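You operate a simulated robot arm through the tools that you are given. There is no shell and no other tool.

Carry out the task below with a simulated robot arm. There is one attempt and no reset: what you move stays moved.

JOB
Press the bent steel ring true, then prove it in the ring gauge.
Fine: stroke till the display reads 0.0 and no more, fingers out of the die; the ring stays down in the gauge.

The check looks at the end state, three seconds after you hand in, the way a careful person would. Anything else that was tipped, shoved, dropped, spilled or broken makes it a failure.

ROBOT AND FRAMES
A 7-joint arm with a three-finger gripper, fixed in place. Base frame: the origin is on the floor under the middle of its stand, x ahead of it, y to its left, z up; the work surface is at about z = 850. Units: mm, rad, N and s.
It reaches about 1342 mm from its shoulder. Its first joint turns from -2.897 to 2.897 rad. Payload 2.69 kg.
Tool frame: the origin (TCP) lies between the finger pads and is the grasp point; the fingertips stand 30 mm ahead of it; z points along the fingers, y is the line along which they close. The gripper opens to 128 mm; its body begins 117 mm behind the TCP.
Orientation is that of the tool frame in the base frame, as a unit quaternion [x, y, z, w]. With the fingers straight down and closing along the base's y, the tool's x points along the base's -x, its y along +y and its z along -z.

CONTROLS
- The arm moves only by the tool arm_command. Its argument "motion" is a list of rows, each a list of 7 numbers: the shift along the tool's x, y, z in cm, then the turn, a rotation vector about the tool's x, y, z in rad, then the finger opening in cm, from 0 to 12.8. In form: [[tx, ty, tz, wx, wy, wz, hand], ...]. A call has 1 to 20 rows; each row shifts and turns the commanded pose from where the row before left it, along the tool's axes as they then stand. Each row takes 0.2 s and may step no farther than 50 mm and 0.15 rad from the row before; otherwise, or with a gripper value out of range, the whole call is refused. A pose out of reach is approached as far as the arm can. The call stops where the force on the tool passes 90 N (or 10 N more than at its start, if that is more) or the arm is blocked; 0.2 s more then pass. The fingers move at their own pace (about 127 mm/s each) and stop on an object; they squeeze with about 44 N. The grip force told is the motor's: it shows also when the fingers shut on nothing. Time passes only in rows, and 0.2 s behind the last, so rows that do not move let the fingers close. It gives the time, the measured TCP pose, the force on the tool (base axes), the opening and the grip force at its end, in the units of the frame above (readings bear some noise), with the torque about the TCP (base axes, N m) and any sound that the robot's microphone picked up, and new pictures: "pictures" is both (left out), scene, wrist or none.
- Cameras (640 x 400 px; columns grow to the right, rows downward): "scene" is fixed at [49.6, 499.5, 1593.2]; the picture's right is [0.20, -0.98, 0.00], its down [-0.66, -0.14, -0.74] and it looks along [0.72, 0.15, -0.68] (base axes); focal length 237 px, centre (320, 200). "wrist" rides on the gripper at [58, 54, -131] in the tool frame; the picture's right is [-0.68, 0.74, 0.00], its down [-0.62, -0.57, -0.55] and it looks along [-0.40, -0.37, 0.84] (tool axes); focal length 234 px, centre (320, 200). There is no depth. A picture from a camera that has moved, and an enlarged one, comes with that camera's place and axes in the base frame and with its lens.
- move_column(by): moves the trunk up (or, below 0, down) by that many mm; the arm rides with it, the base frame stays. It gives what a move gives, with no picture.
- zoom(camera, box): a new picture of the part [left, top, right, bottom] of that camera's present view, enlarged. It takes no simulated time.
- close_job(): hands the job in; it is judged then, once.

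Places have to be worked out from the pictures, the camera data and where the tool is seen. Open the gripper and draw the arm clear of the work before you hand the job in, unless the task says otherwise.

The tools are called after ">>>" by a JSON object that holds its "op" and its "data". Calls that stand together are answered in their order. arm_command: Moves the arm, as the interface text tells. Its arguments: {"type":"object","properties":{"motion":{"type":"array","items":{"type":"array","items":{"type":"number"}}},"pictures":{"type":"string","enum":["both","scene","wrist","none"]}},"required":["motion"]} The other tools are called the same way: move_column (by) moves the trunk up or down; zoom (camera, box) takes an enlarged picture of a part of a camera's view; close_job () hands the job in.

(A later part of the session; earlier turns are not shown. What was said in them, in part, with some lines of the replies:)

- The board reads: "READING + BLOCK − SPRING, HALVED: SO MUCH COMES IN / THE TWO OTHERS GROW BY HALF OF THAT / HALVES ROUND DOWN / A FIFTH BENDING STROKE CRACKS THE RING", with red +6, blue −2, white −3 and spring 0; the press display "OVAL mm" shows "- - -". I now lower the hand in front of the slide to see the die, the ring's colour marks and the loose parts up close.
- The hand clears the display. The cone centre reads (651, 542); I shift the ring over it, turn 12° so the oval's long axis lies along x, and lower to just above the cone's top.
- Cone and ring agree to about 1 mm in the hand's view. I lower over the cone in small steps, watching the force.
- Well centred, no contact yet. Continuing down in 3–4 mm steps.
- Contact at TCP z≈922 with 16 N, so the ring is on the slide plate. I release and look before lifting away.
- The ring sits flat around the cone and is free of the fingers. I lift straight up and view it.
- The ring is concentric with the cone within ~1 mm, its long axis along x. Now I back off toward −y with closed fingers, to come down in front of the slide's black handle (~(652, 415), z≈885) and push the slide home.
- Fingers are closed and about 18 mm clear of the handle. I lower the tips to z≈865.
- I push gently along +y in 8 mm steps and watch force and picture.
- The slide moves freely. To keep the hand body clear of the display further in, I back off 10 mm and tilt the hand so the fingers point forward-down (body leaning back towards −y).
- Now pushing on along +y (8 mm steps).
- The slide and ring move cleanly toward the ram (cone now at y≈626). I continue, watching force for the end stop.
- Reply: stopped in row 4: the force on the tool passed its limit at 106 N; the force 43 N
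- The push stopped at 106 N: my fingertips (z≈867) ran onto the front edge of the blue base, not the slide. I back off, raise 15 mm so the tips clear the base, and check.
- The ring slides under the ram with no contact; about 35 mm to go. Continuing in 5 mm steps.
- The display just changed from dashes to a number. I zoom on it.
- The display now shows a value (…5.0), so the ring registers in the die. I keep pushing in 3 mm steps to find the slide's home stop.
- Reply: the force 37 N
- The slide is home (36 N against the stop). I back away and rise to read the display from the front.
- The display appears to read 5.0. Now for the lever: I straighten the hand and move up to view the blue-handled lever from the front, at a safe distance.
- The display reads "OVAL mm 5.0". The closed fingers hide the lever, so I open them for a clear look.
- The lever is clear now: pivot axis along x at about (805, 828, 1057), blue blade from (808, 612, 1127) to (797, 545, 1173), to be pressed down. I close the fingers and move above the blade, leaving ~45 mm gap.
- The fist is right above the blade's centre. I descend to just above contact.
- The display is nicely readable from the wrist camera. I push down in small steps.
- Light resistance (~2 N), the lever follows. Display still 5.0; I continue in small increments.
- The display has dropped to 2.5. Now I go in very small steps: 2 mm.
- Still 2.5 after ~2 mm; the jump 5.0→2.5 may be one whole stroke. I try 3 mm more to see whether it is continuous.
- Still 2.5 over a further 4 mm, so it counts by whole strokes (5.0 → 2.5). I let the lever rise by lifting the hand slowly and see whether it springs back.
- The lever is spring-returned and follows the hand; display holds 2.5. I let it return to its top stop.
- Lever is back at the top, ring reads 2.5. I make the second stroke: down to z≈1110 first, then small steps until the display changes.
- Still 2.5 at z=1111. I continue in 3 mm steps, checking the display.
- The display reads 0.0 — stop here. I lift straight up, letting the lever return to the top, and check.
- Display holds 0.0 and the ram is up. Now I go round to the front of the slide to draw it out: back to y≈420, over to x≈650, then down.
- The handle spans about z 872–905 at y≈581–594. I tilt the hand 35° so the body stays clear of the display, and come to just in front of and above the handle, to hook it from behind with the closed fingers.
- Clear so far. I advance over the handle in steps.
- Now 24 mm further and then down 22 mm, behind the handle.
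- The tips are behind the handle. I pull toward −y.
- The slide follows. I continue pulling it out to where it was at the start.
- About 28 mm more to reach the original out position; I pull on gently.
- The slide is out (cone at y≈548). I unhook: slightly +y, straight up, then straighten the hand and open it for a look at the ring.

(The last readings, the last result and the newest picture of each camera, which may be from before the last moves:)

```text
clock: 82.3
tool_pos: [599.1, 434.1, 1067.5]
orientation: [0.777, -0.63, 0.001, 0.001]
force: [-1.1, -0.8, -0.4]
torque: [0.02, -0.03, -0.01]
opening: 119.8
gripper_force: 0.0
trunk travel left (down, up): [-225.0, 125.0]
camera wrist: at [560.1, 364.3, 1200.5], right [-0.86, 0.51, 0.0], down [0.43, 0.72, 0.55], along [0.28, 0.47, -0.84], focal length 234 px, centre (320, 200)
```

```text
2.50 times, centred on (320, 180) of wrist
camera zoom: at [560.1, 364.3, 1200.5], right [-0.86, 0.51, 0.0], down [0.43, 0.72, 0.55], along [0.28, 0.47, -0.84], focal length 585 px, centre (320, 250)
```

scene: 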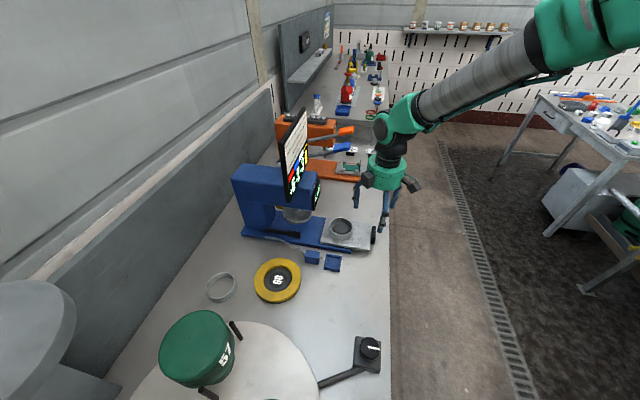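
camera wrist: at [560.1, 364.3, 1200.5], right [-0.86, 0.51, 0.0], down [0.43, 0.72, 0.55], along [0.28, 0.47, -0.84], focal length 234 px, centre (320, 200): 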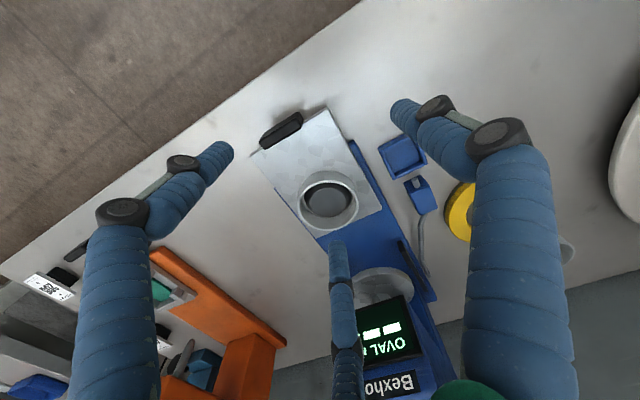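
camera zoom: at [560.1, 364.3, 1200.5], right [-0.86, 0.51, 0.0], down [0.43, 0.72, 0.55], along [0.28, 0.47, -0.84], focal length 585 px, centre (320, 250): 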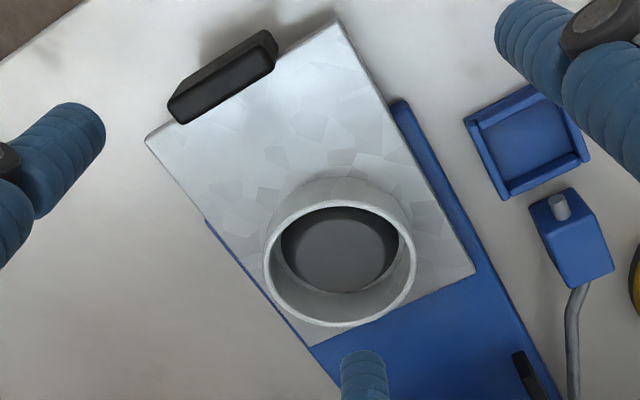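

>>> {"op": "zoom", "data": {"camera": "wrist", "box": [285, 160, 375, 240]}}

>>> {"op": "zoom", "data": {"camera": "scene", "box": [320, 205, 370, 255]}}

```text
5.00 times, centred on (330, 200) of wrist
camera zoom: at [560.1, 364.3, 1200.5], right [-0.86, 0.51, 0.0], down [0.43, 0.72, 0.55], along [0.28, 0.47, -0.84], focal length 1171 px, centre (270, 200)
```

zoom: 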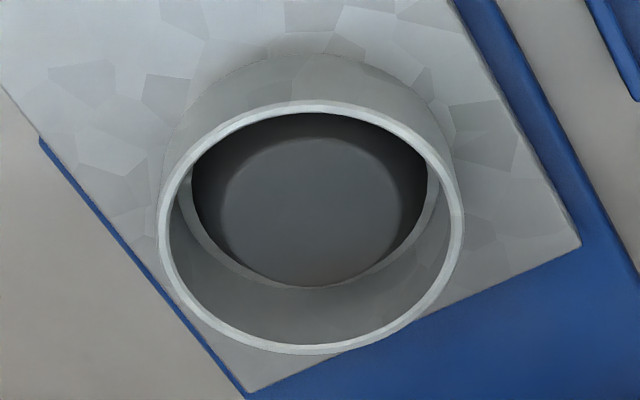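

```text
8.00 times, centred on (345, 230) of scene
camera zoom: at [49.6, 499.5, 1593.2], right [0.2, -0.98, 0.0], down [-0.66, -0.14, -0.74], along [0.72, 0.15, -0.68], focal length 1894 px, centre (120, -40)
```

zoom: 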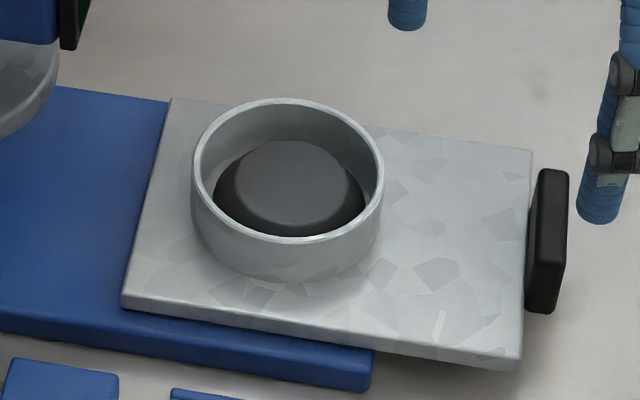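

The ring is now round, about 91 mm outside, centred near (651, 542). Before gripping it I inspect the gauge's recess (depth decides how high I must hold the ring), so I move the open hand over there at safe height.

>>> {"op": "arm_command", "data": {"motion": [[-3.49, 2.67, 0.6, 0, 0, 0, 12], [-3.49, 2.67, 0.6, 0, 0, 0, 12], [-3.49, 2.67, 0.6, 0, 0, 0, 12], [-3.49, 2.67, 0.6, 0, 0, 0, 12], [-3.49, 2.67, 0.6, 0, 0, 0, 12], [-3.49, 2.67, 0.6, 0, 0, 0, 12], [-3.49, 2.67, 0.6, 0, 0, 0, 12], [0, 0, 0, 0, 0, 0, 12]], "pictures": "both"}}

>>> {"op": "zoom", "data": {"camera": "wrist", "box": [240, 120, 400, 260]}}

```text
clock: 84.1
tool_pos: [367.8, 631.7, 1028.1]
orientation: [0.777, -0.63, 0.002, 0.001]
force: [-0.3, -0.3, -0.2]
torque: [-0.01, -0.08, 0.02]
opening: 120.1
gripper_force: 0.0
trunk travel left (down, up): [-225.0, 125.0]
camera wrist: at [328.7, 564.1, 1160.6], right [-0.86, 0.51, 0.0], down [0.43, 0.72, 0.55], along [0.28, 0.47, -0.84], focal length 234 px, centre (320, 200)
```

scene: 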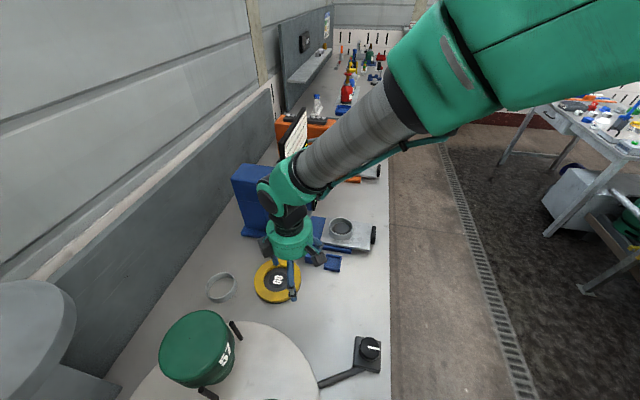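
wrist: 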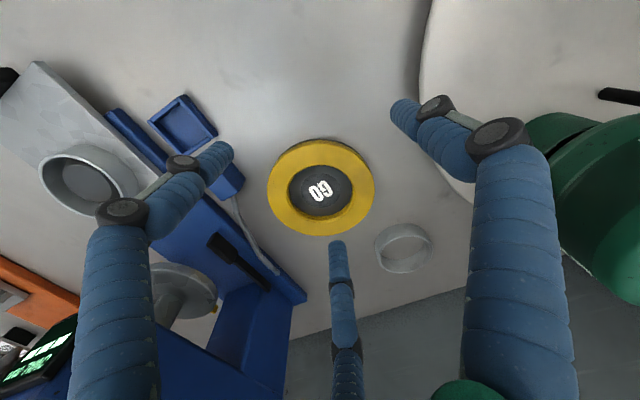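

```text
2.86 times, centred on (320, 190) of wrist
camera zoom: at [328.7, 564.1, 1160.6], right [-0.86, 0.51, 0.0], down [0.43, 0.72, 0.55], along [0.28, 0.47, -0.84], focal length 669 px, centre (320, 229)
```

zoom: 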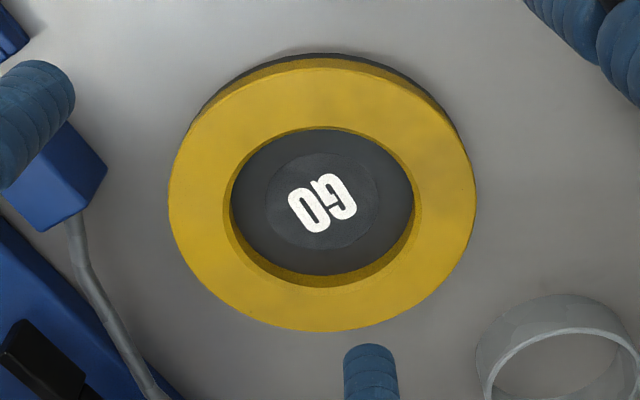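

The gauge's recess is about 96 mm wide and ~11 mm deep (rim top z≈867, floor ≈856), centred near (420.5, 720.5); so the ring can be held by its upper half. I return over the ring on the slide.

>>> {"op": "arm_command", "data": {"motion": [[3.17, -2.71, -0.3, 0, 0, 0, 12], [3.17, -2.71, -0.3, 0, 0, 0, 12], [3.17, -2.71, 0, 0, 0, 0, 12], [3.17, -2.71, 0, 0, 0, 0, 12], [0.48, -3.76, 0, 0, 0, 0, 12], [0.48, -3.76, 0, 0, 0, 0, 12], [0.48, -3.76, 0, 0, 0, 0, 12], [0.48, -3.76, 0, 0, 0, 0, 12], [0, 0, 3.5, 0, 0, 0, 12], [0, 0, 0, 0, 0, 0, 12]], "pictures": "both"}}

>>> {"op": "zoom", "data": {"camera": "wrist", "box": [220, 70, 420, 230]}}

```text
clock: 86.3
tool_pos: [656.1, 545.3, 997.6]
orientation: [0.776, -0.631, 0.0, 0.002]
force: [0.5, 1.0, 0.9]
torque: [-0.03, -0.01, -0.05]
opening: 120.1
gripper_force: 0.0
trunk travel left (down, up): [-225.0, 125.0]
camera wrist: at [615.1, 476.5, 1129.7], right [-0.86, 0.51, 0.0], down [0.43, 0.72, 0.55], along [0.28, 0.47, -0.84], focal length 234 px, centre (320, 200)
```

scene: 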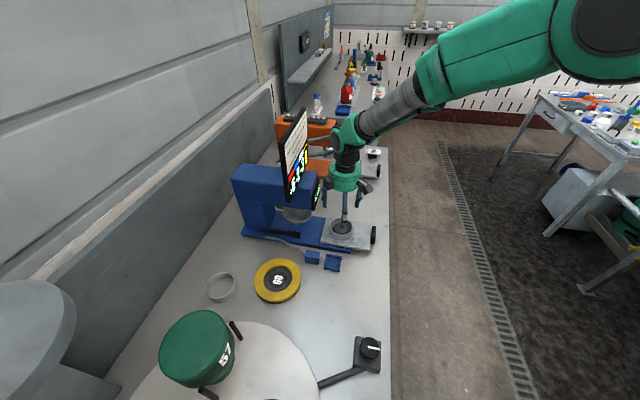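
wrist: 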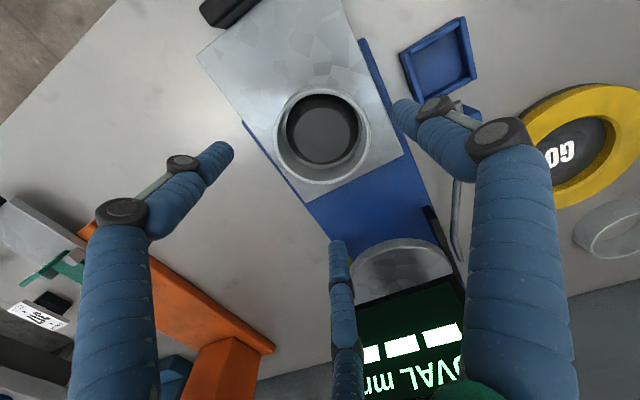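

```text
2.50 times, centred on (320, 150) of wrist
camera zoom: at [615.1, 476.5, 1129.7], right [-0.86, 0.51, 0.0], down [0.43, 0.72, 0.55], along [0.28, 0.47, -0.84], focal length 585 px, centre (320, 325)
```

zoom: 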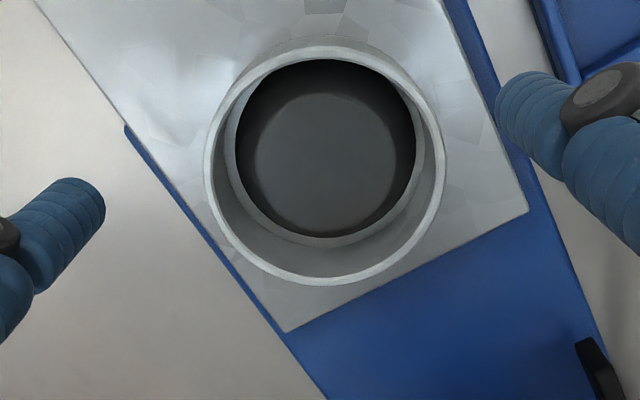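

Ring centre (652, 541.4). I centre on it, lower to TCP z≈929 (tips ~14 mm below the rim) and close gently.

>>> {"op": "arm_command", "data": {"motion": [[0.3, 0.48, 0, 0, 0, 0, 12], [0, 0, 2.3, 0, 0, 0, 12], [0, 0, 2.3, 0, 0, 0, 12], [0, 0, 2.2, 0, 0, 0, 12], [0, 0, 0, 0, 0, 0, 12]], "pictures": "wrist"}}

>>> {"op": "zoom", "data": {"camera": "wrist", "box": [200, 80, 440, 260]}}

>>> {"op": "zoom", "data": {"camera": "scene", "box": [310, 190, 390, 260]}}

```text
clock: 87.5
tool_pos: [647.8, 541.7, 929.4]
orientation: [0.777, -0.63, 0.002, 0.001]
force: [-0.2, 0.1, -0.4]
torque: [0.01, 0.02, 0.01]
opening: 120.1
gripper_force: 0.0
trunk travel left (down, up): [-225.0, 125.0]
camera wrist: at [608.6, 471.9, 1062.3], right [-0.86, 0.51, 0.0], down [0.43, 0.72, 0.55], along [0.28, 0.47, -0.84], focal length 234 px, centre (320, 200)
```

wrist: 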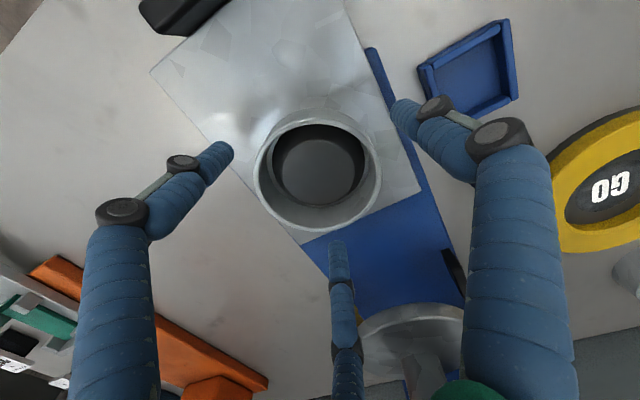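

```text
2.22 times, centred on (320, 170) of wrist
camera zoom: at [608.6, 471.9, 1062.3], right [-0.86, 0.51, 0.0], down [0.43, 0.72, 0.55], along [0.28, 0.47, -0.84], focal length 520 px, centre (320, 267)
```

zoom: 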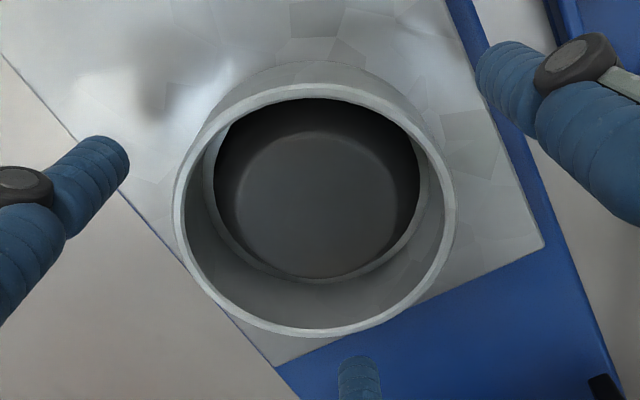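

```text
5.71 times, centred on (350, 225) of scene
camera zoom: at [49.6, 499.5, 1593.2], right [0.2, -0.98, 0.0], down [-0.66, -0.14, -0.74], along [0.72, 0.15, -0.68], focal length 1353 px, centre (149, 57)
```

zoom: 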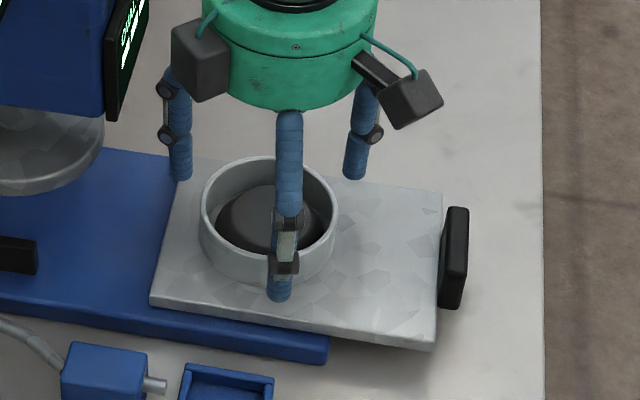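

>>> {"op": "arm_command", "data": {"motion": [[-0.09, -0.35, 0, 0, 0, 0, 12], [0, 0, 0, 0, 0, 0, 11], [0, 0, 0, 0, 0, 0, 10.2], [0, 0, 0, 0, 0, 0, 9.6], [0, 0, 0, 0, 0, 0, 9.2], [0, 0, 0, 0, 0, 0, 8.8], [0, 0, 0, 0, 0, 0, 8.4], [0, 0, 0, 0, 0, 0, 8.0], [0, 0, 0, 0, 0, 0, 7.5], [0, 0, 0, 0, 0, 0, 7.0], [0, 0, 0, 0, 0, 0, 7.0]], "pictures": "wrist"}}

>>> {"op": "zoom", "data": {"camera": "wrist", "box": [200, 80, 440, 260]}}

```text
clock: 89.9
tool_pos: [651.8, 541.9, 928.1]
orientation: [0.777, -0.63, 0.002, 0.001]
force: [0.8, -0.4, 3.4]
torque: [0.02, 0.03, -0.07]
opening: 88.1
gripper_force: 44.0
trunk travel left (down, up): [-225.0, 125.0]
camera wrist: at [611.3, 473.4, 1062.3], right [-0.86, 0.51, 0.0], down [0.43, 0.72, 0.55], along [0.28, 0.47, -0.84], focal length 234 px, centre (320, 200)
```

wrist: 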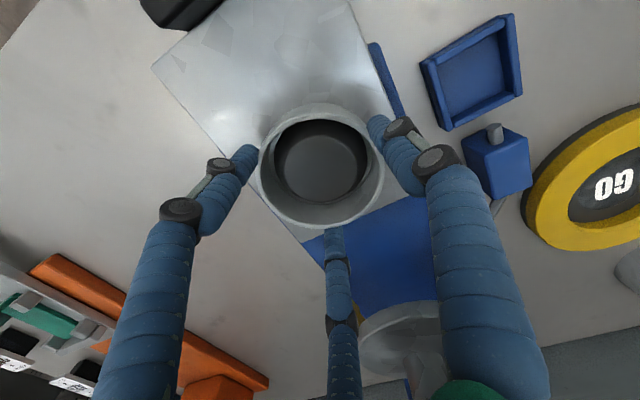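

```text
2.22 times, centred on (320, 170) of wrist
camera zoom: at [611.3, 473.4, 1062.3], right [-0.86, 0.51, 0.0], down [0.43, 0.72, 0.55], along [0.28, 0.47, -0.84], focal length 520 px, centre (320, 267)
```

zoom: 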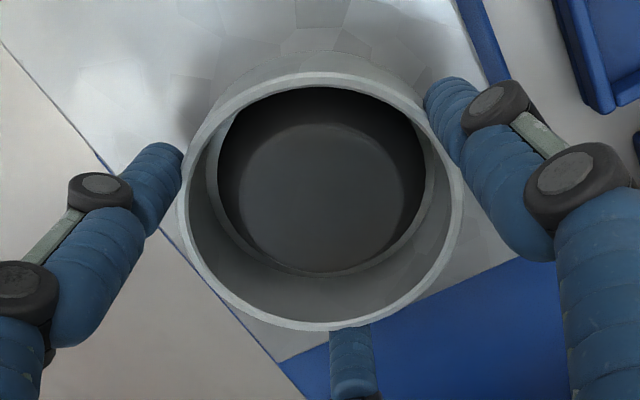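

Gripped at 88 mm, 44 N. I lift it clear of the cone and check the hold.

>>> {"op": "arm_command", "data": {"motion": [[0, 0, -0.5, 0, 0, 0, 7.0], [0, 0, -1.0, 0, 0, 0, 7.0], [0, 0, -2.0, 0, 0, 0, 7.0], [0, 0, -2.5, 0, 0, 0, 7.0], [0, 0, -2.5, 0, 0, 0, 7.0], [0, 0, 0, 0, 0, 0, 7.0]], "pictures": "both"}}

>>> {"op": "zoom", "data": {"camera": "wrist", "box": [200, 80, 440, 260]}}

>>> {"op": "zoom", "data": {"camera": "scene", "box": [310, 180, 390, 260]}}

```text
clock: 91.3
tool_pos: [651.6, 540.2, 1015.5]
orientation: [0.777, -0.629, 0.0, 0.001]
force: [-0.2, -0.4, -1.6]
torque: [0.01, -0.02, 0.0]
opening: 88.1
gripper_force: 44.0
trunk travel left (down, up): [-225.0, 125.0]
camera wrist: at [611.4, 472.8, 1148.1], right [-0.86, 0.51, 0.0], down [0.43, 0.72, 0.55], along [0.28, 0.47, -0.84], focal length 234 px, centre (320, 200)
```

scene: 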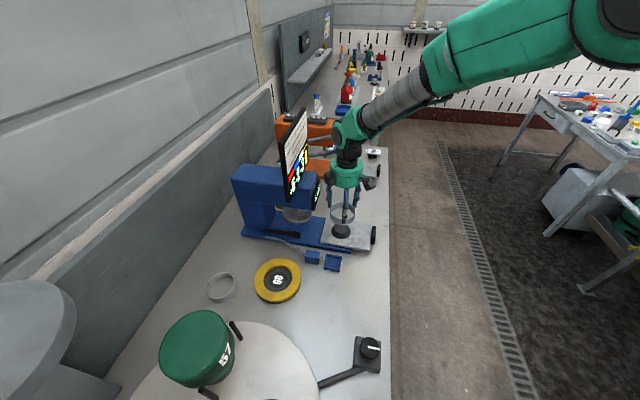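
wrist: 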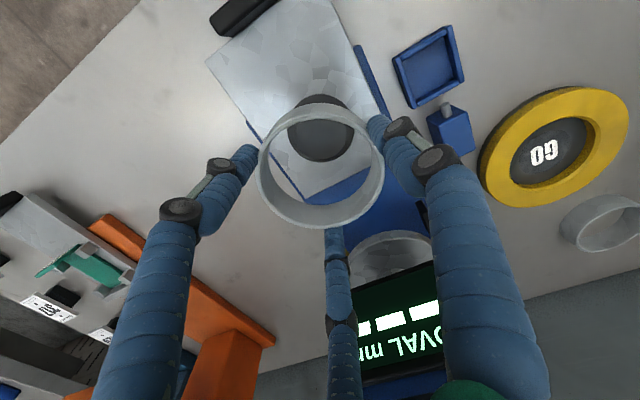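

```text
2.22 times, centred on (320, 170) of wrist
camera zoom: at [611.4, 472.8, 1148.1], right [-0.86, 0.51, 0.0], down [0.43, 0.72, 0.55], along [0.28, 0.47, -0.84], focal length 520 px, centre (320, 267)
```

zoom: 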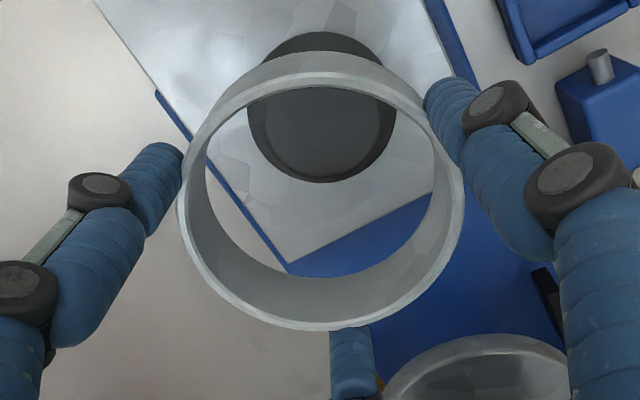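

```text
5.00 times, centred on (350, 220) of scene
camera zoom: at [49.6, 499.5, 1593.2], right [0.2, -0.98, 0.0], down [-0.66, -0.14, -0.74], along [0.72, 0.15, -0.68], focal length 1184 px, centre (170, 100)
```

zoom: 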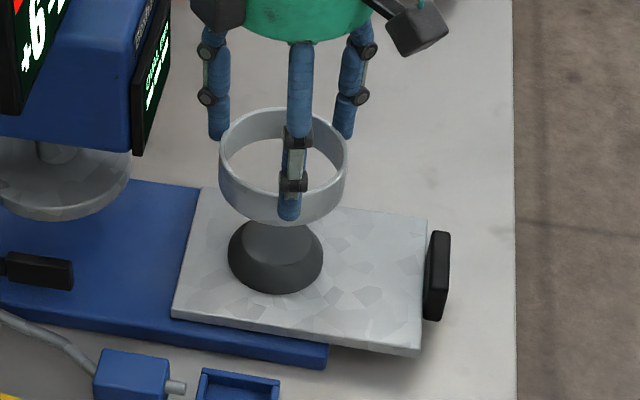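

The ring hangs level and looks round. I carry it over to the gauge at height, then view alignment.

>>> {"op": "arm_command", "data": {"motion": [[-0.53, 3.76, 0, 0, 0, 0, 7.0], [-0.53, 3.76, 0, 0, 0, 0, 7.0], [-0.53, 3.76, 0, 0, 0, 0, 7.0], [-0.53, 3.76, 0, 0, 0, 0, 7.0], [-4.07, 0.75, 0, 0, 0, 0, 7.0], [-4.07, 0.75, 0, 0, 0, 0, 7.0], [-4.07, 0.75, 0, 0, 0, 0, 7.0], [-4.07, 0.75, 0, 0, 0, 0, 7.0], [-4.07, 0.75, 0, 0, 0, 0, 7.0], [0, 0, 3.0, 0, 0, 0, 7.0], [0, 0, 2.5, 0, 0, 0, 7.0], [0, 0, 0, 0, 0, 0, 7.0]], "pictures": "both"}}

>>> {"op": "zoom", "data": {"camera": "wrist", "box": [200, 80, 440, 260]}}

>>> {"op": "zoom", "data": {"camera": "scene", "box": [230, 220, 330, 310]}}

```text
clock: 93.9
tool_pos: [422.4, 722.2, 956.7]
orientation: [0.776, -0.631, 0.001, 0.002]
force: [-0.2, 0.7, -2.3]
torque: [-0.03, 0.01, 0.02]
opening: 87.7
gripper_force: 44.2
trunk travel left (down, up): [-225.0, 125.0]
camera wrist: at [382.4, 653.5, 1089.7], right [-0.86, 0.51, 0.0], down [0.43, 0.72, 0.55], along [0.28, 0.47, -0.84], focal length 234 px, centre (320, 200)
```

scene: 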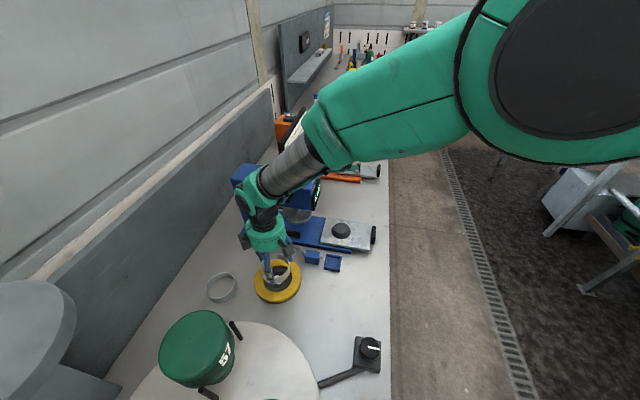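
wrist: 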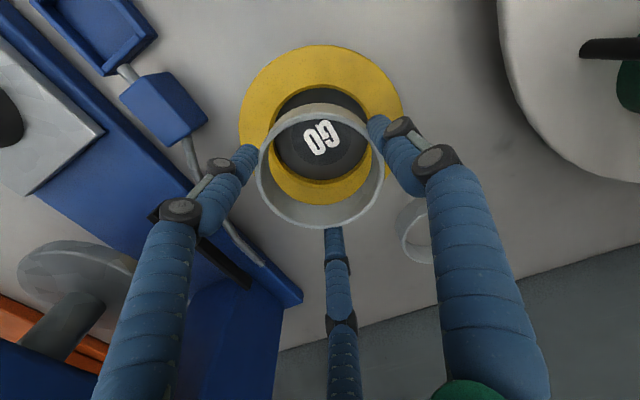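

```text
2.22 times, centred on (320, 170) of wrist
camera zoom: at [382.4, 653.5, 1089.7], right [-0.86, 0.51, 0.0], down [0.43, 0.72, 0.55], along [0.28, 0.47, -0.84], focal length 520 px, centre (320, 267)
```

zoom: 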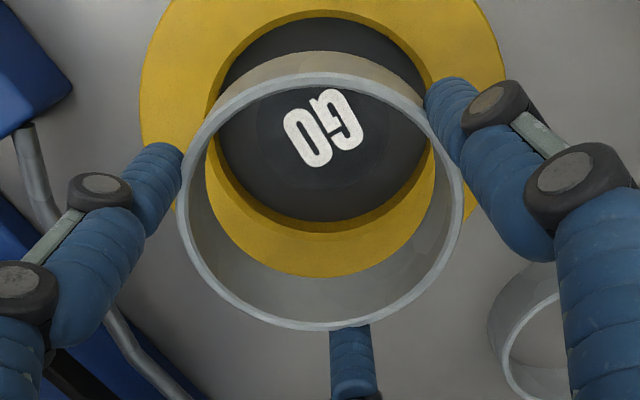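

```text
4.44 times, centred on (280, 265) of scene
camera zoom: at [49.6, 499.5, 1593.2], right [0.2, -0.98, 0.0], down [-0.66, -0.14, -0.74], along [0.72, 0.15, -0.68], focal length 1052 px, centre (498, -89)
```

zoom: 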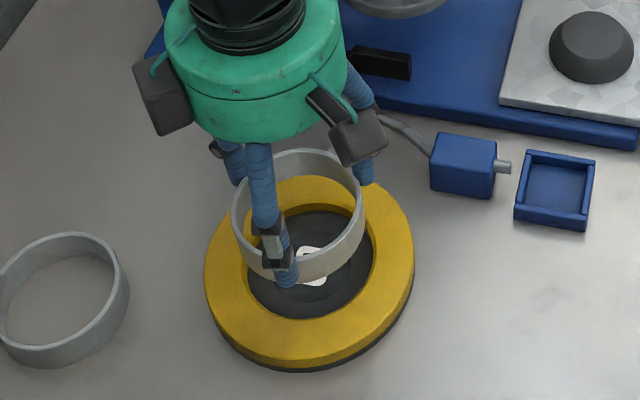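

Gauge is nearly under the ring; the view says to shift about (−2, −1.7) mm. I do so and lower until the ring's bottom is just above the gauge's rim.

>>> {"op": "arm_command", "data": {"motion": [[0.12, 0.24, 0, 0, 0, 0, 7.0], [0, 0, 1.2, 0, 0, 0, 7.0], [0, 0, 1.2, 0, 0, 0, 7.0], [0, 0, 1.0, 0, 0, 0, 7.0], [0, 0, 0, 0, 0, 0, 7.0]], "pictures": "both"}}

>>> {"op": "zoom", "data": {"camera": "wrist", "box": [200, 80, 440, 260]}}

>>> {"op": "zoom", "data": {"camera": "scene", "box": [240, 240, 320, 310]}}

```text
clock: 95.1
tool_pos: [418.1, 720.3, 925.8]
orientation: [0.777, -0.63, 0.0, 0.003]
force: [-0.1, -0.2, -1.0]
torque: [0.02, 0.02, 0.03]
opening: 87.9
gripper_force: 43.7
trunk travel left (down, up): [-225.0, 125.0]
camera wrist: at [379.0, 651.3, 1058.2], right [-0.86, 0.51, 0.0], down [0.43, 0.72, 0.55], along [0.28, 0.47, -0.84], focal length 234 px, centre (320, 200)
```

scene: 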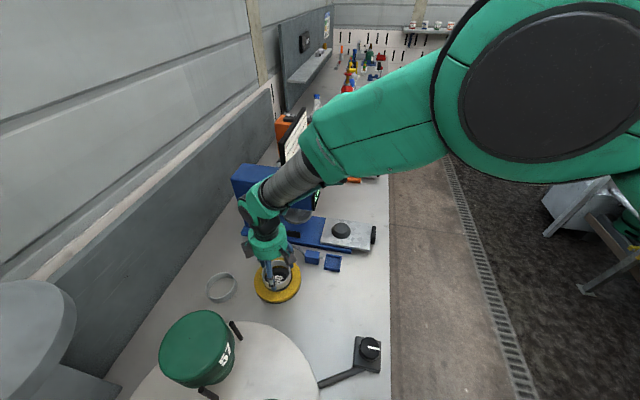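
wrist: 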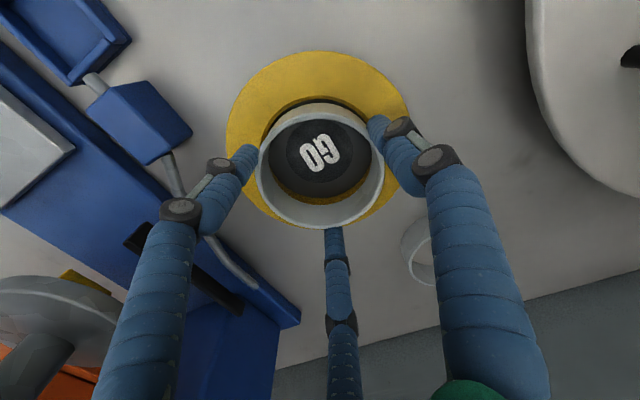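

```text
2.22 times, centred on (320, 170) of wrist
camera zoom: at [379.0, 651.3, 1058.2], right [-0.86, 0.51, 0.0], down [0.43, 0.72, 0.55], along [0.28, 0.47, -0.84], focal length 520 px, centre (320, 267)
```

zoom: 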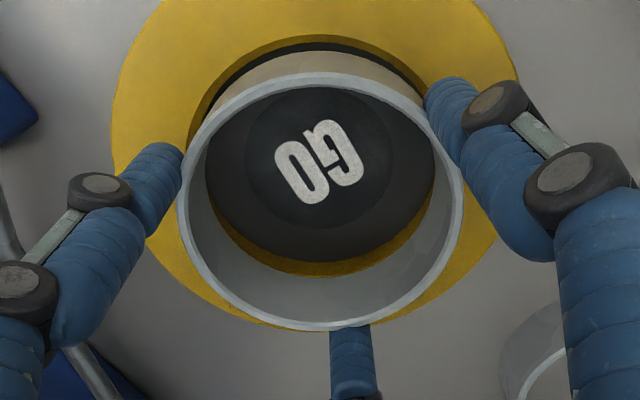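

```text
5.71 times, centred on (280, 275) of scene
camera zoom: at [49.6, 499.5, 1593.2], right [0.2, -0.98, 0.0], down [-0.66, -0.14, -0.74], along [0.72, 0.15, -0.68], focal length 1353 px, centre (549, -229)
```

zoom: 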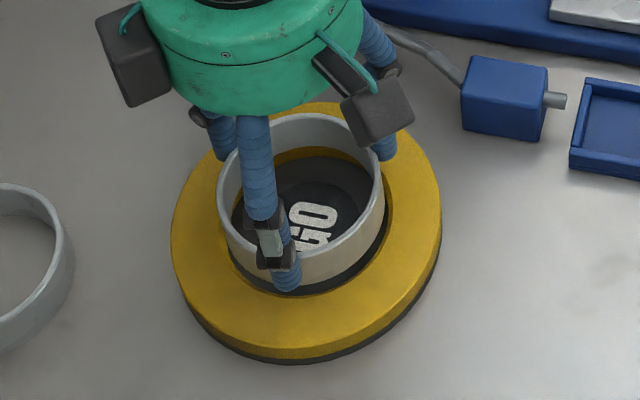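

Nearly concentric; a ~2 mm shift in +x is suggested. I apply it and go down 9 mm to just above the rim.

>>> {"op": "arm_command", "data": {"motion": [[-0.01, -0.19, 0, 0, 0, 0, 7.0], [0, 0, 0.5, 0, 0, 0, 7.0], [0, 0, 0.4, 0, 0, 0, 7.0], [0, 0, 0, 0, 0, 0, 7.0]], "pictures": "both"}}

>>> {"op": "zoom", "data": {"camera": "wrist", "box": [200, 80, 440, 260]}}

>>> {"op": "zoom", "data": {"camera": "scene", "box": [240, 240, 320, 310]}}

```text
clock: 96.1
tool_pos: [421.8, 721.1, 917.3]
orientation: [0.777, -0.63, 0.0, 0.002]
force: [0.6, -0.6, -2.0]
torque: [0.0, 0.0, -0.02]
opening: 87.7
gripper_force: 43.6
trunk travel left (down, up): [-225.0, 125.0]
camera wrist: at [381.1, 653.0, 1049.0], right [-0.86, 0.51, 0.0], down [0.43, 0.72, 0.55], along [0.28, 0.47, -0.84], focal length 234 px, centre (320, 200)
```

scene: 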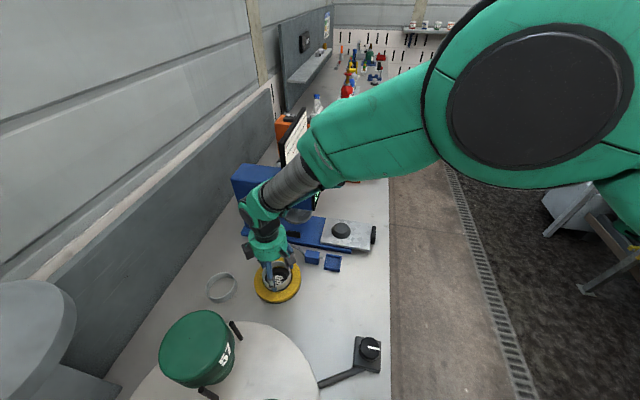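
wrist: 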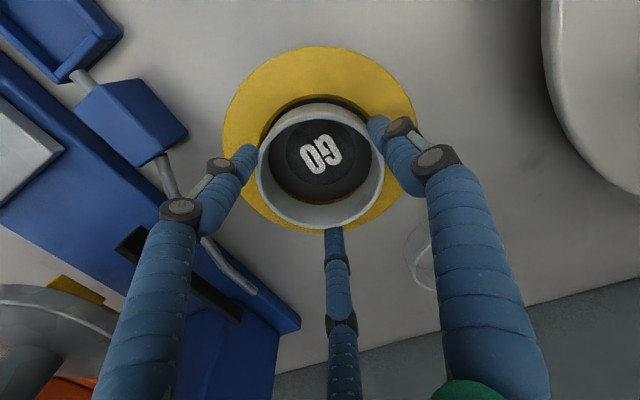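

```text
2.22 times, centred on (320, 170) of wrist
camera zoom: at [381.1, 653.0, 1049.0], right [-0.86, 0.51, 0.0], down [0.43, 0.72, 0.55], along [0.28, 0.47, -0.84], focal length 520 px, centre (320, 267)
```

zoom: 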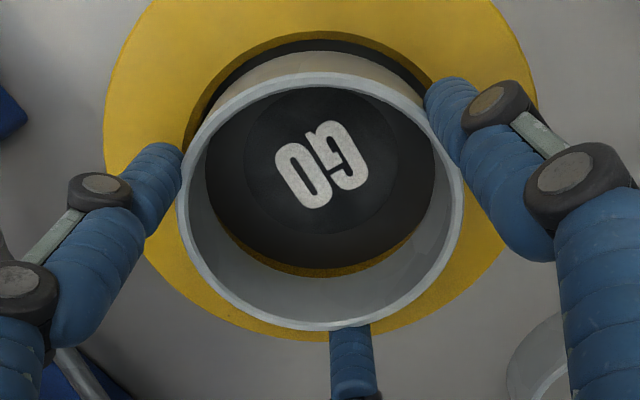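

```text
5.71 times, centred on (280, 275) of scene
camera zoom: at [49.6, 499.5, 1593.2], right [0.2, -0.98, 0.0], down [-0.66, -0.14, -0.74], along [0.72, 0.15, -0.68], focal length 1353 px, centre (549, -229)
```

zoom: 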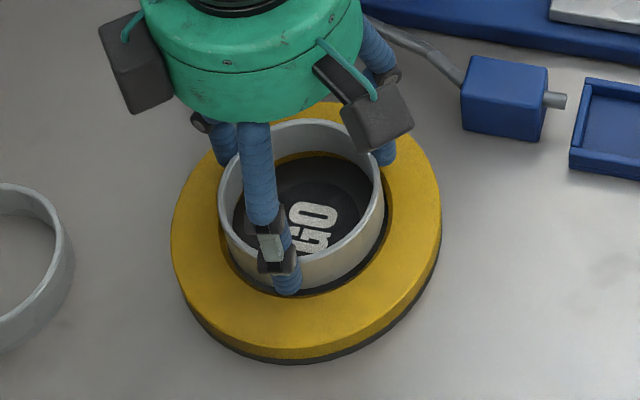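

The ring sits over the recess within about 1 mm, and the recess has a lead-in chamfer. I lower slowly, watching the force.

>>> {"op": "arm_command", "data": {"motion": [[0, 0, 0.3, 0, 0, 0, 7.0], [0, 0, 0.3, 0, 0, 0, 7.0]], "pictures": "none"}}

>>> {"op": "arm_command", "data": {"motion": [[0, 0, 0.3, 0, 0, 0, 7.0]], "pictures": "wrist"}}

>>> {"op": "zoom", "data": {"camera": "wrist", "box": [200, 80, 440, 260]}}

>>> {"op": "zoom", "data": {"camera": "scene", "box": [240, 240, 320, 310]}}

```text
clock: 96.7
tool_pos: [420.7, 720.2, 909.7]
orientation: [0.777, -0.63, 0.0, 0.002]
force: [-0.1, 0.0, -1.9]
torque: [-0.01, 0.03, -0.02]
opening: 87.6
gripper_force: 43.5
trunk travel left (down, up): [-225.0, 125.0]
```

```text
clock: 97.1
tool_pos: [419.3, 720.8, 906.2]
orientation: [0.777, -0.63, 0.0, 0.002]
force: [0.3, 0.0, -1.7]
torque: [-0.02, -0.01, 0.01]
opening: 87.5
gripper_force: 44.1
trunk travel left (down, up): [-225.0, 125.0]
camera wrist: at [380.5, 652.3, 1039.9], right [-0.86, 0.51, 0.0], down [0.43, 0.72, 0.55], along [0.28, 0.47, -0.84], focal length 234 px, centre (320, 200)
```

wrist: 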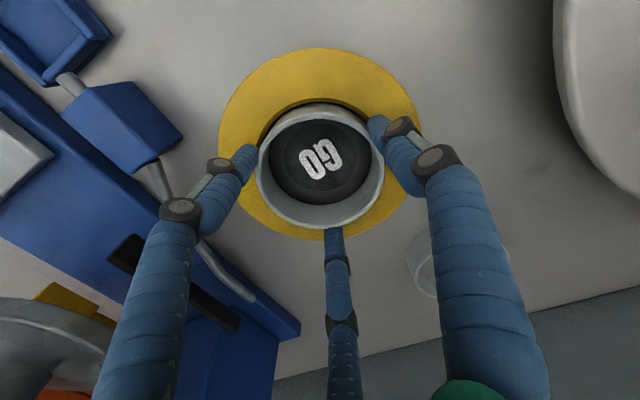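

```text
2.22 times, centred on (320, 170) of wrist
camera zoom: at [380.5, 652.3, 1039.9], right [-0.86, 0.51, 0.0], down [0.43, 0.72, 0.55], along [0.28, 0.47, -0.84], focal length 520 px, centre (320, 267)
```

zoom: 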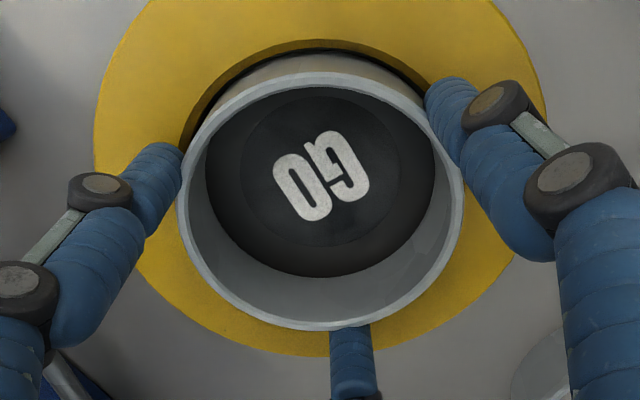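

```text
5.71 times, centred on (280, 275) of scene
camera zoom: at [49.6, 499.5, 1593.2], right [0.2, -0.98, 0.0], down [-0.66, -0.14, -0.74], along [0.72, 0.15, -0.68], focal length 1353 px, centre (549, -229)
```

zoom: 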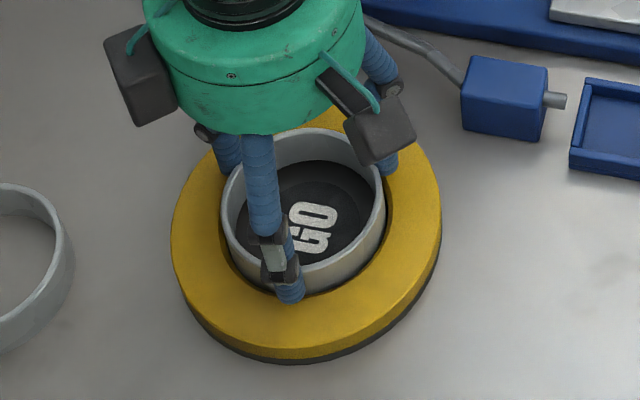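

The ring is entering the recess without touching. I continue down in 2 mm steps until it seats.

>>> {"op": "arm_command", "data": {"motion": [[0, 0, 0.2, 0, 0, 0, 7.0]], "pictures": "none"}}

>>> {"op": "arm_command", "data": {"motion": [[0, 0, 0.2, 0, 0, 0, 7.0]], "pictures": "none"}}

```text
clock: 97.5
tool_pos: [421.4, 720.7, 904.8]
orientation: [0.777, -0.63, 0.001, 0.002]
force: [-0.1, 1.0, -2.4]
torque: [0.03, -0.02, 0.0]
opening: 87.9
gripper_force: 43.8
trunk travel left (down, up): [-225.0, 125.0]
```

```text
clock: 97.9
tool_pos: [420.9, 720.5, 904.6]
orientation: [0.777, -0.629, 0.001, 0.001]
force: [-0.3, -2.2, 3.4]
torque: [-0.09, 0.05, 0.02]
opening: 87.5
gripper_force: 43.9
trunk travel left (down, up): [-225.0, 125.0]
```

Contact (~6 N) at the expected floor height. I open the fingers slowly and look.

>>> {"op": "arm_command", "data": {"motion": [[0, 0, 0, 0, 0, 0, 9.0], [0, 0, 0, 0, 0, 0, 10.0], [0, 0, 0, 0, 0, 0, 11.5], [0, 0, 0, 0, 0, 0, 11.5]], "pictures": "both"}}

>>> {"op": "zoom", "data": {"camera": "wrist", "box": [200, 80, 440, 260]}}

>>> {"op": "zoom", "data": {"camera": "scene", "box": [240, 240, 320, 310]}}

```text
clock: 98.9
tool_pos: [420.0, 720.7, 903.2]
orientation: [0.776, -0.63, 0.001, 0.001]
force: [0.1, -0.3, -0.5]
torque: [-0.01, 0.02, 0.01]
opening: 115.0
gripper_force: 0.0
trunk travel left (down, up): [-225.0, 125.0]
camera wrist: at [380.9, 652.1, 1035.6], right [-0.86, 0.51, 0.0], down [0.43, 0.72, 0.55], along [0.28, 0.47, -0.84], focal length 234 px, centre (320, 200)
```

scene: 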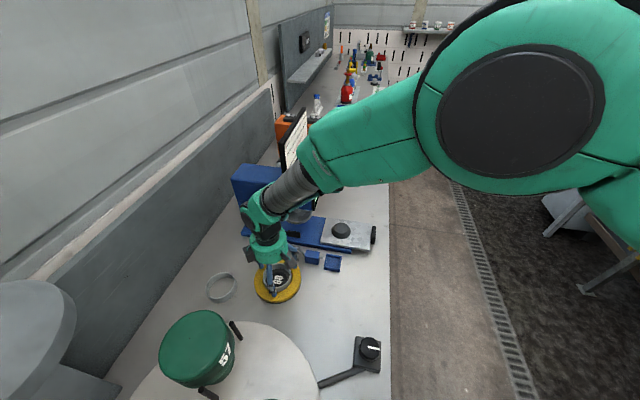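
wrist: 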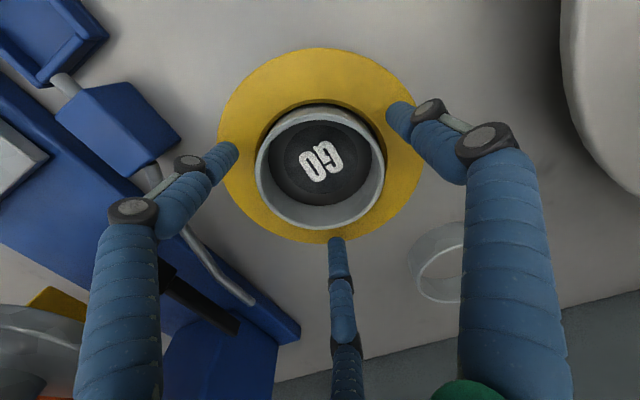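

```text
2.22 times, centred on (320, 170) of wrist
camera zoom: at [380.9, 652.1, 1035.6], right [-0.86, 0.51, 0.0], down [0.43, 0.72, 0.55], along [0.28, 0.47, -0.84], focal length 520 px, centre (320, 267)
```

zoom: 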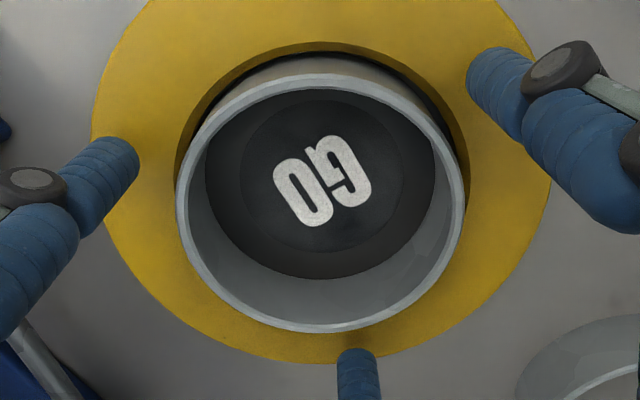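

```text
5.71 times, centred on (280, 275) of scene
camera zoom: at [49.6, 499.5, 1593.2], right [0.2, -0.98, 0.0], down [-0.66, -0.14, -0.74], along [0.72, 0.15, -0.68], focal length 1353 px, centre (549, -229)
```

zoom: 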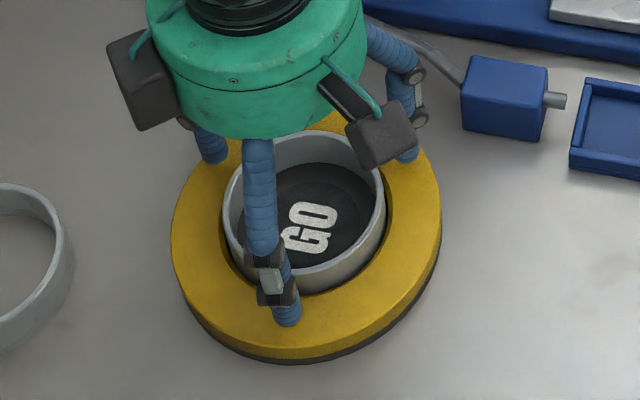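

The ring is in the recess and released. I lift straight up and check it is fully down and level.

>>> {"op": "arm_command", "data": {"motion": [[0, 0, -1.5, 0, 0, 0, 11.8], [0, 0, -3, 0, 0, 0, 11.8], [0, 0, -4, 0, 0, 0, 11.8], [0, 0, -4, 0, 0, 0, 11.8], [0.9, 3.5, 0, 0, 0, 0, 11.8], [0, 0, 0, 0, 0, 0, 11.8]], "pictures": "both"}}

>>> {"op": "zoom", "data": {"camera": "wrist", "box": [230, 60, 430, 220]}}

>>> {"op": "zoom", "data": {"camera": "scene", "box": [240, 240, 320, 310]}}

```text
clock: 100.3
tool_pos: [387.7, 701.2, 1028.9]
orientation: [0.777, -0.63, 0.002, 0.001]
force: [-0.5, 0.6, -0.2]
torque: [0.03, -0.04, 0.01]
opening: 117.9
gripper_force: 0.1
trunk travel left (down, up): [-225.0, 125.0]
camera wrist: at [347.4, 634.1, 1161.8], right [-0.86, 0.51, 0.0], down [0.43, 0.72, 0.55], along [0.28, 0.47, -0.84], focal length 234 px, centre (320, 200)
```

scene: 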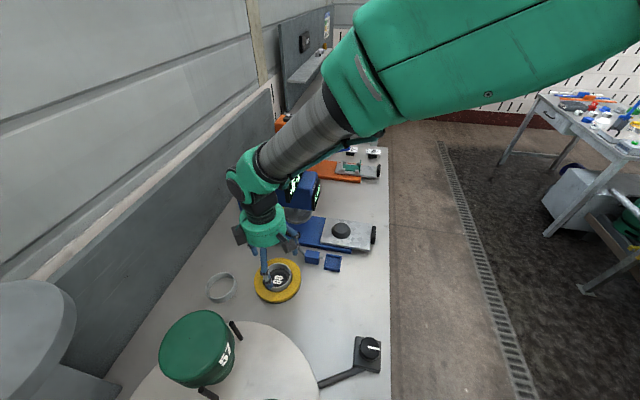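
wrist: 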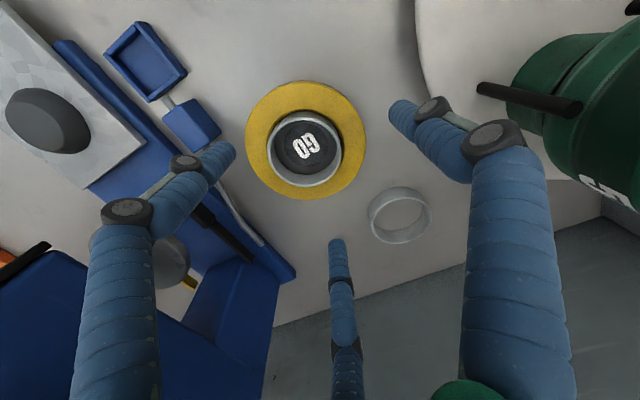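

```text
2.50 times, centred on (330, 140) of wrist
camera zoom: at [347.4, 634.1, 1161.8], right [-0.86, 0.51, 0.0], down [0.43, 0.72, 0.55], along [0.28, 0.47, -0.84], focal length 585 px, centre (295, 350)
```

zoom: 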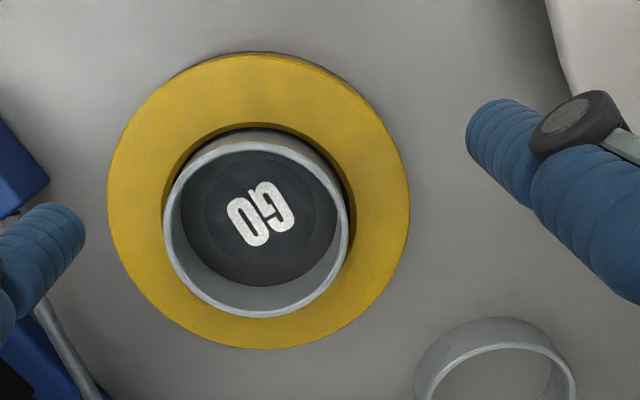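

```text
5.71 times, centred on (280, 275) of scene
camera zoom: at [49.6, 499.5, 1593.2], right [0.2, -0.98, 0.0], down [-0.66, -0.14, -0.74], along [0.72, 0.15, -0.68], focal length 1353 px, centre (549, -229)
```

zoom: 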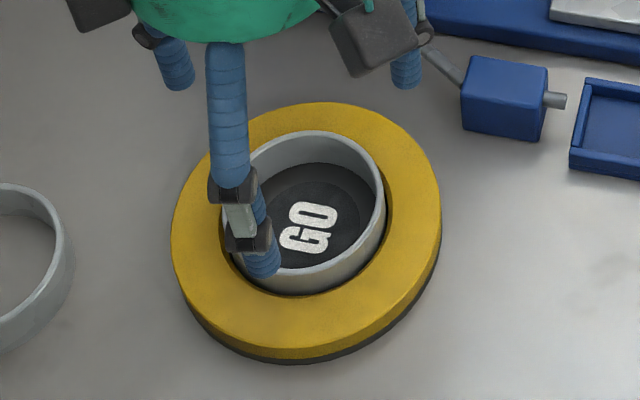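

>>> {"op": "zoom", "data": {"camera": "wrist", "box": [260, 90, 350, 190]}}

>>> {"op": "zoom", "data": {"camera": "scene", "box": [262, 255, 304, 300]}}

```text
4.00 times, centred on (305, 140) of wrist
camera zoom: at [347.4, 634.1, 1161.8], right [-0.86, 0.51, 0.0], down [0.43, 0.72, 0.55], along [0.28, 0.47, -0.84], focal length 937 px, centre (380, 440)
```

zoom: 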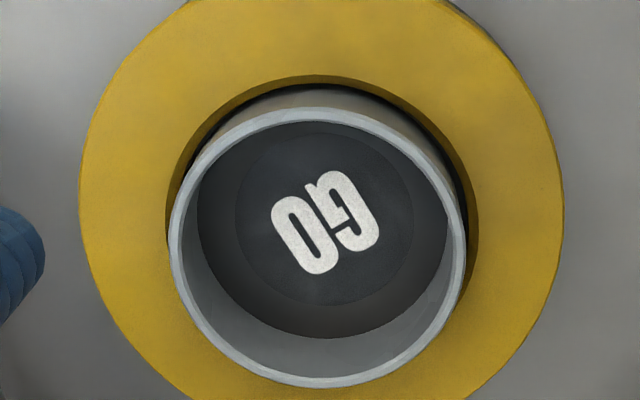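

```text
8.89 times, centred on (283, 278) of scene
camera zoom: at [49.6, 499.5, 1593.2], right [0.2, -0.98, 0.0], down [-0.66, -0.14, -0.74], along [0.72, 0.15, -0.68], focal length 2104 px, centre (649, -489)
```

zoom: 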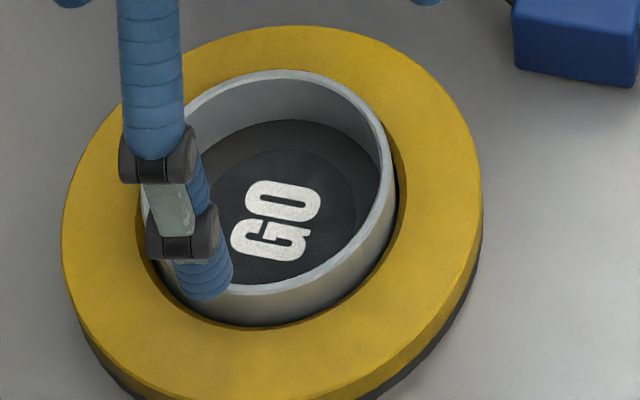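

Rim centre and foot centre coincide and the wall meets the floor as expected for a 30 mm ring, so it stands level and fully down in the gauge. I now withdraw the arm up and away with the hand open.

>>> {"op": "arm_command", "data": {"motion": [[0, 0, -4.5, 0, 0, 0, 12.0], [0, 0, -4.5, 0, 0, 0, 12.0], [0, 0, -4.5, 0, 0, 0, 12.8], [0, 0, -4.5, 0, 0, 0, 12.8], [0, 0, -4.5, 0, 0, 0, 12.8], [0, 0, -4.5, 0, 0, 0, 12.8], [4.29, -0.375, 0, 0, 0, 0, 12.8], [4.29, -0.375, 0, 0, 0, 0, 12.8], [4.29, -0.375, 0, 0, 0, 0, 12.8], [4.29, -0.375, 0, 0, 0, 0, 12.8], [4.29, -0.375, 0, 0, 0, 0, 12.8], [4.29, -0.375, 0, 0, 0, 0, 12.8], [4.29, -0.375, 0, 0, 0, 0, 12.8], [4.29, -0.375, 0, 0, 0, 0, 12.8], [0, 0, 0, 0, 0, 0, 12.8]], "pictures": "both"}}

>>> {"op": "zoom", "data": {"camera": "scene", "box": [200, 190, 400, 320]}}

>>> {"op": "zoom", "data": {"camera": "scene", "box": [255, 250, 305, 305]}}

```text
clock: 103.5
tool_pos: [487.2, 376.9, 1300.8]
orientation: [0.777, -0.63, 0.001, 0.002]
force: [0.2, -0.7, 1.0]
torque: [0.04, -0.01, -0.02]
opening: 128.2
gripper_force: 0.0
trunk travel left (down, up): [-225.0, 125.0]
camera wrist: at [446.7, 307.8, 1433.4], right [-0.86, 0.51, 0.0], down [0.43, 0.72, 0.55], along [0.28, 0.47, -0.84], focal length 234 px, centre (320, 200)
```

scene: 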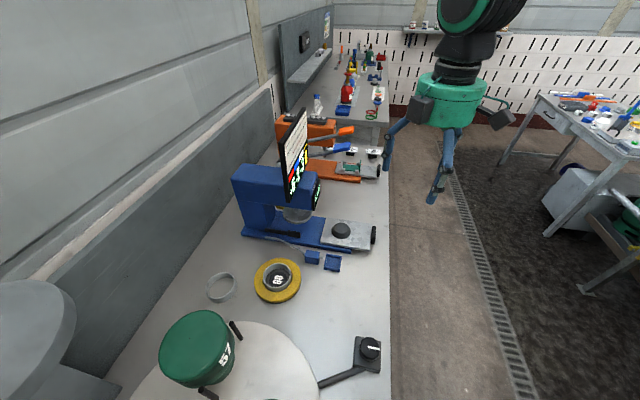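
wrist: 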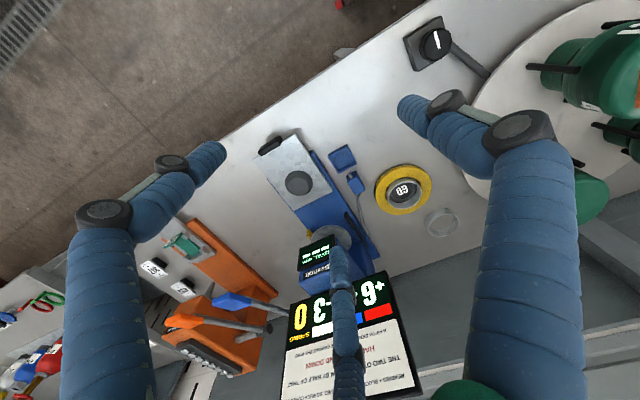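

```text
3.08 times, centred on (300, 255) of scene
camera zoom: at [49.6, 499.5, 1593.2], right [0.2, -0.98, 0.0], down [-0.66, -0.14, -0.74], along [0.72, 0.15, -0.68], focal length 728 px, centre (382, 31)
```

zoom: 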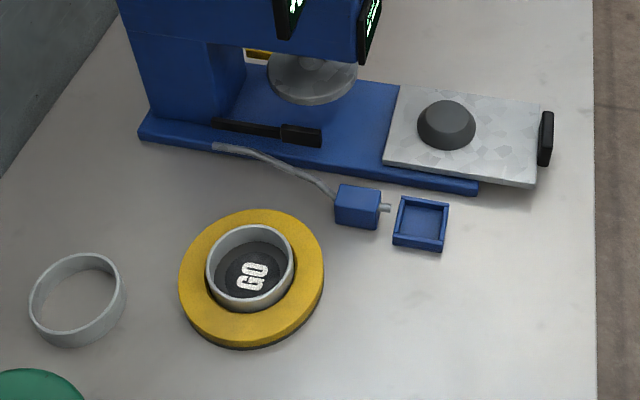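

```text
7.27 times, centred on (280, 278) of scene
camera zoom: at [49.6, 499.5, 1593.2], right [0.2, -0.98, 0.0], down [-0.66, -0.14, -0.74], along [0.72, 0.15, -0.68], focal length 1722 px, centre (611, -364)
```

zoom: 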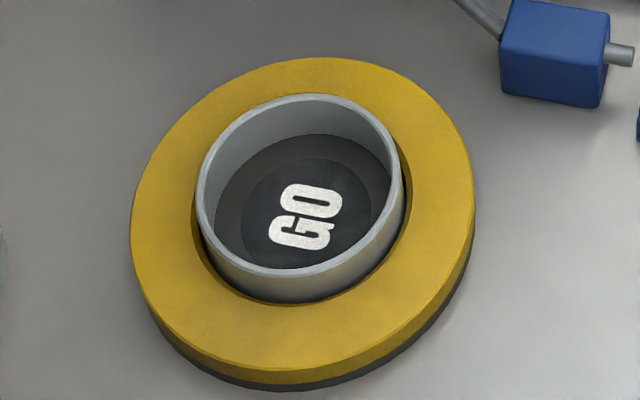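

The trued ring sits level and fully down in the GO gauge. The press reads as unloaded, nothing else has moved, and the open hand is well clear. I hand the job in.

>>> {"op": "close_job", "data": {}}

```text
The job is handed in.
```

I pressed the bent ring round, set it in the GO gauge, and handed the job in.

- **Which ring:** The oval one was on the right of the bench. The press display read 5.0 mm oval once it was in the die.
- **Pressing:** It took two full lever strokes: the display went from 5.0 to 2.5, then to 0.0, and I stopped there. Only the lever was being handled during the strokes, so the fingers were out of the die.
- **Gauge:** The ring dropped into the recess with no contact until it met the floor. In the pictures it stands level and fully down; I did not push on it to test the seating.
- **Rest of the bench:** While pushing the slide in, my fingertips hit the front edge of the press base once (106 N stop). I backed off and saw no sign that anything moved. The slide is back out, close to where it started, and the lever is up. The hand is open and clear of the bench.

I left the big board with the red, blue and white readings alone. This ring had no colour marks, and the instruction was to work to the press display.
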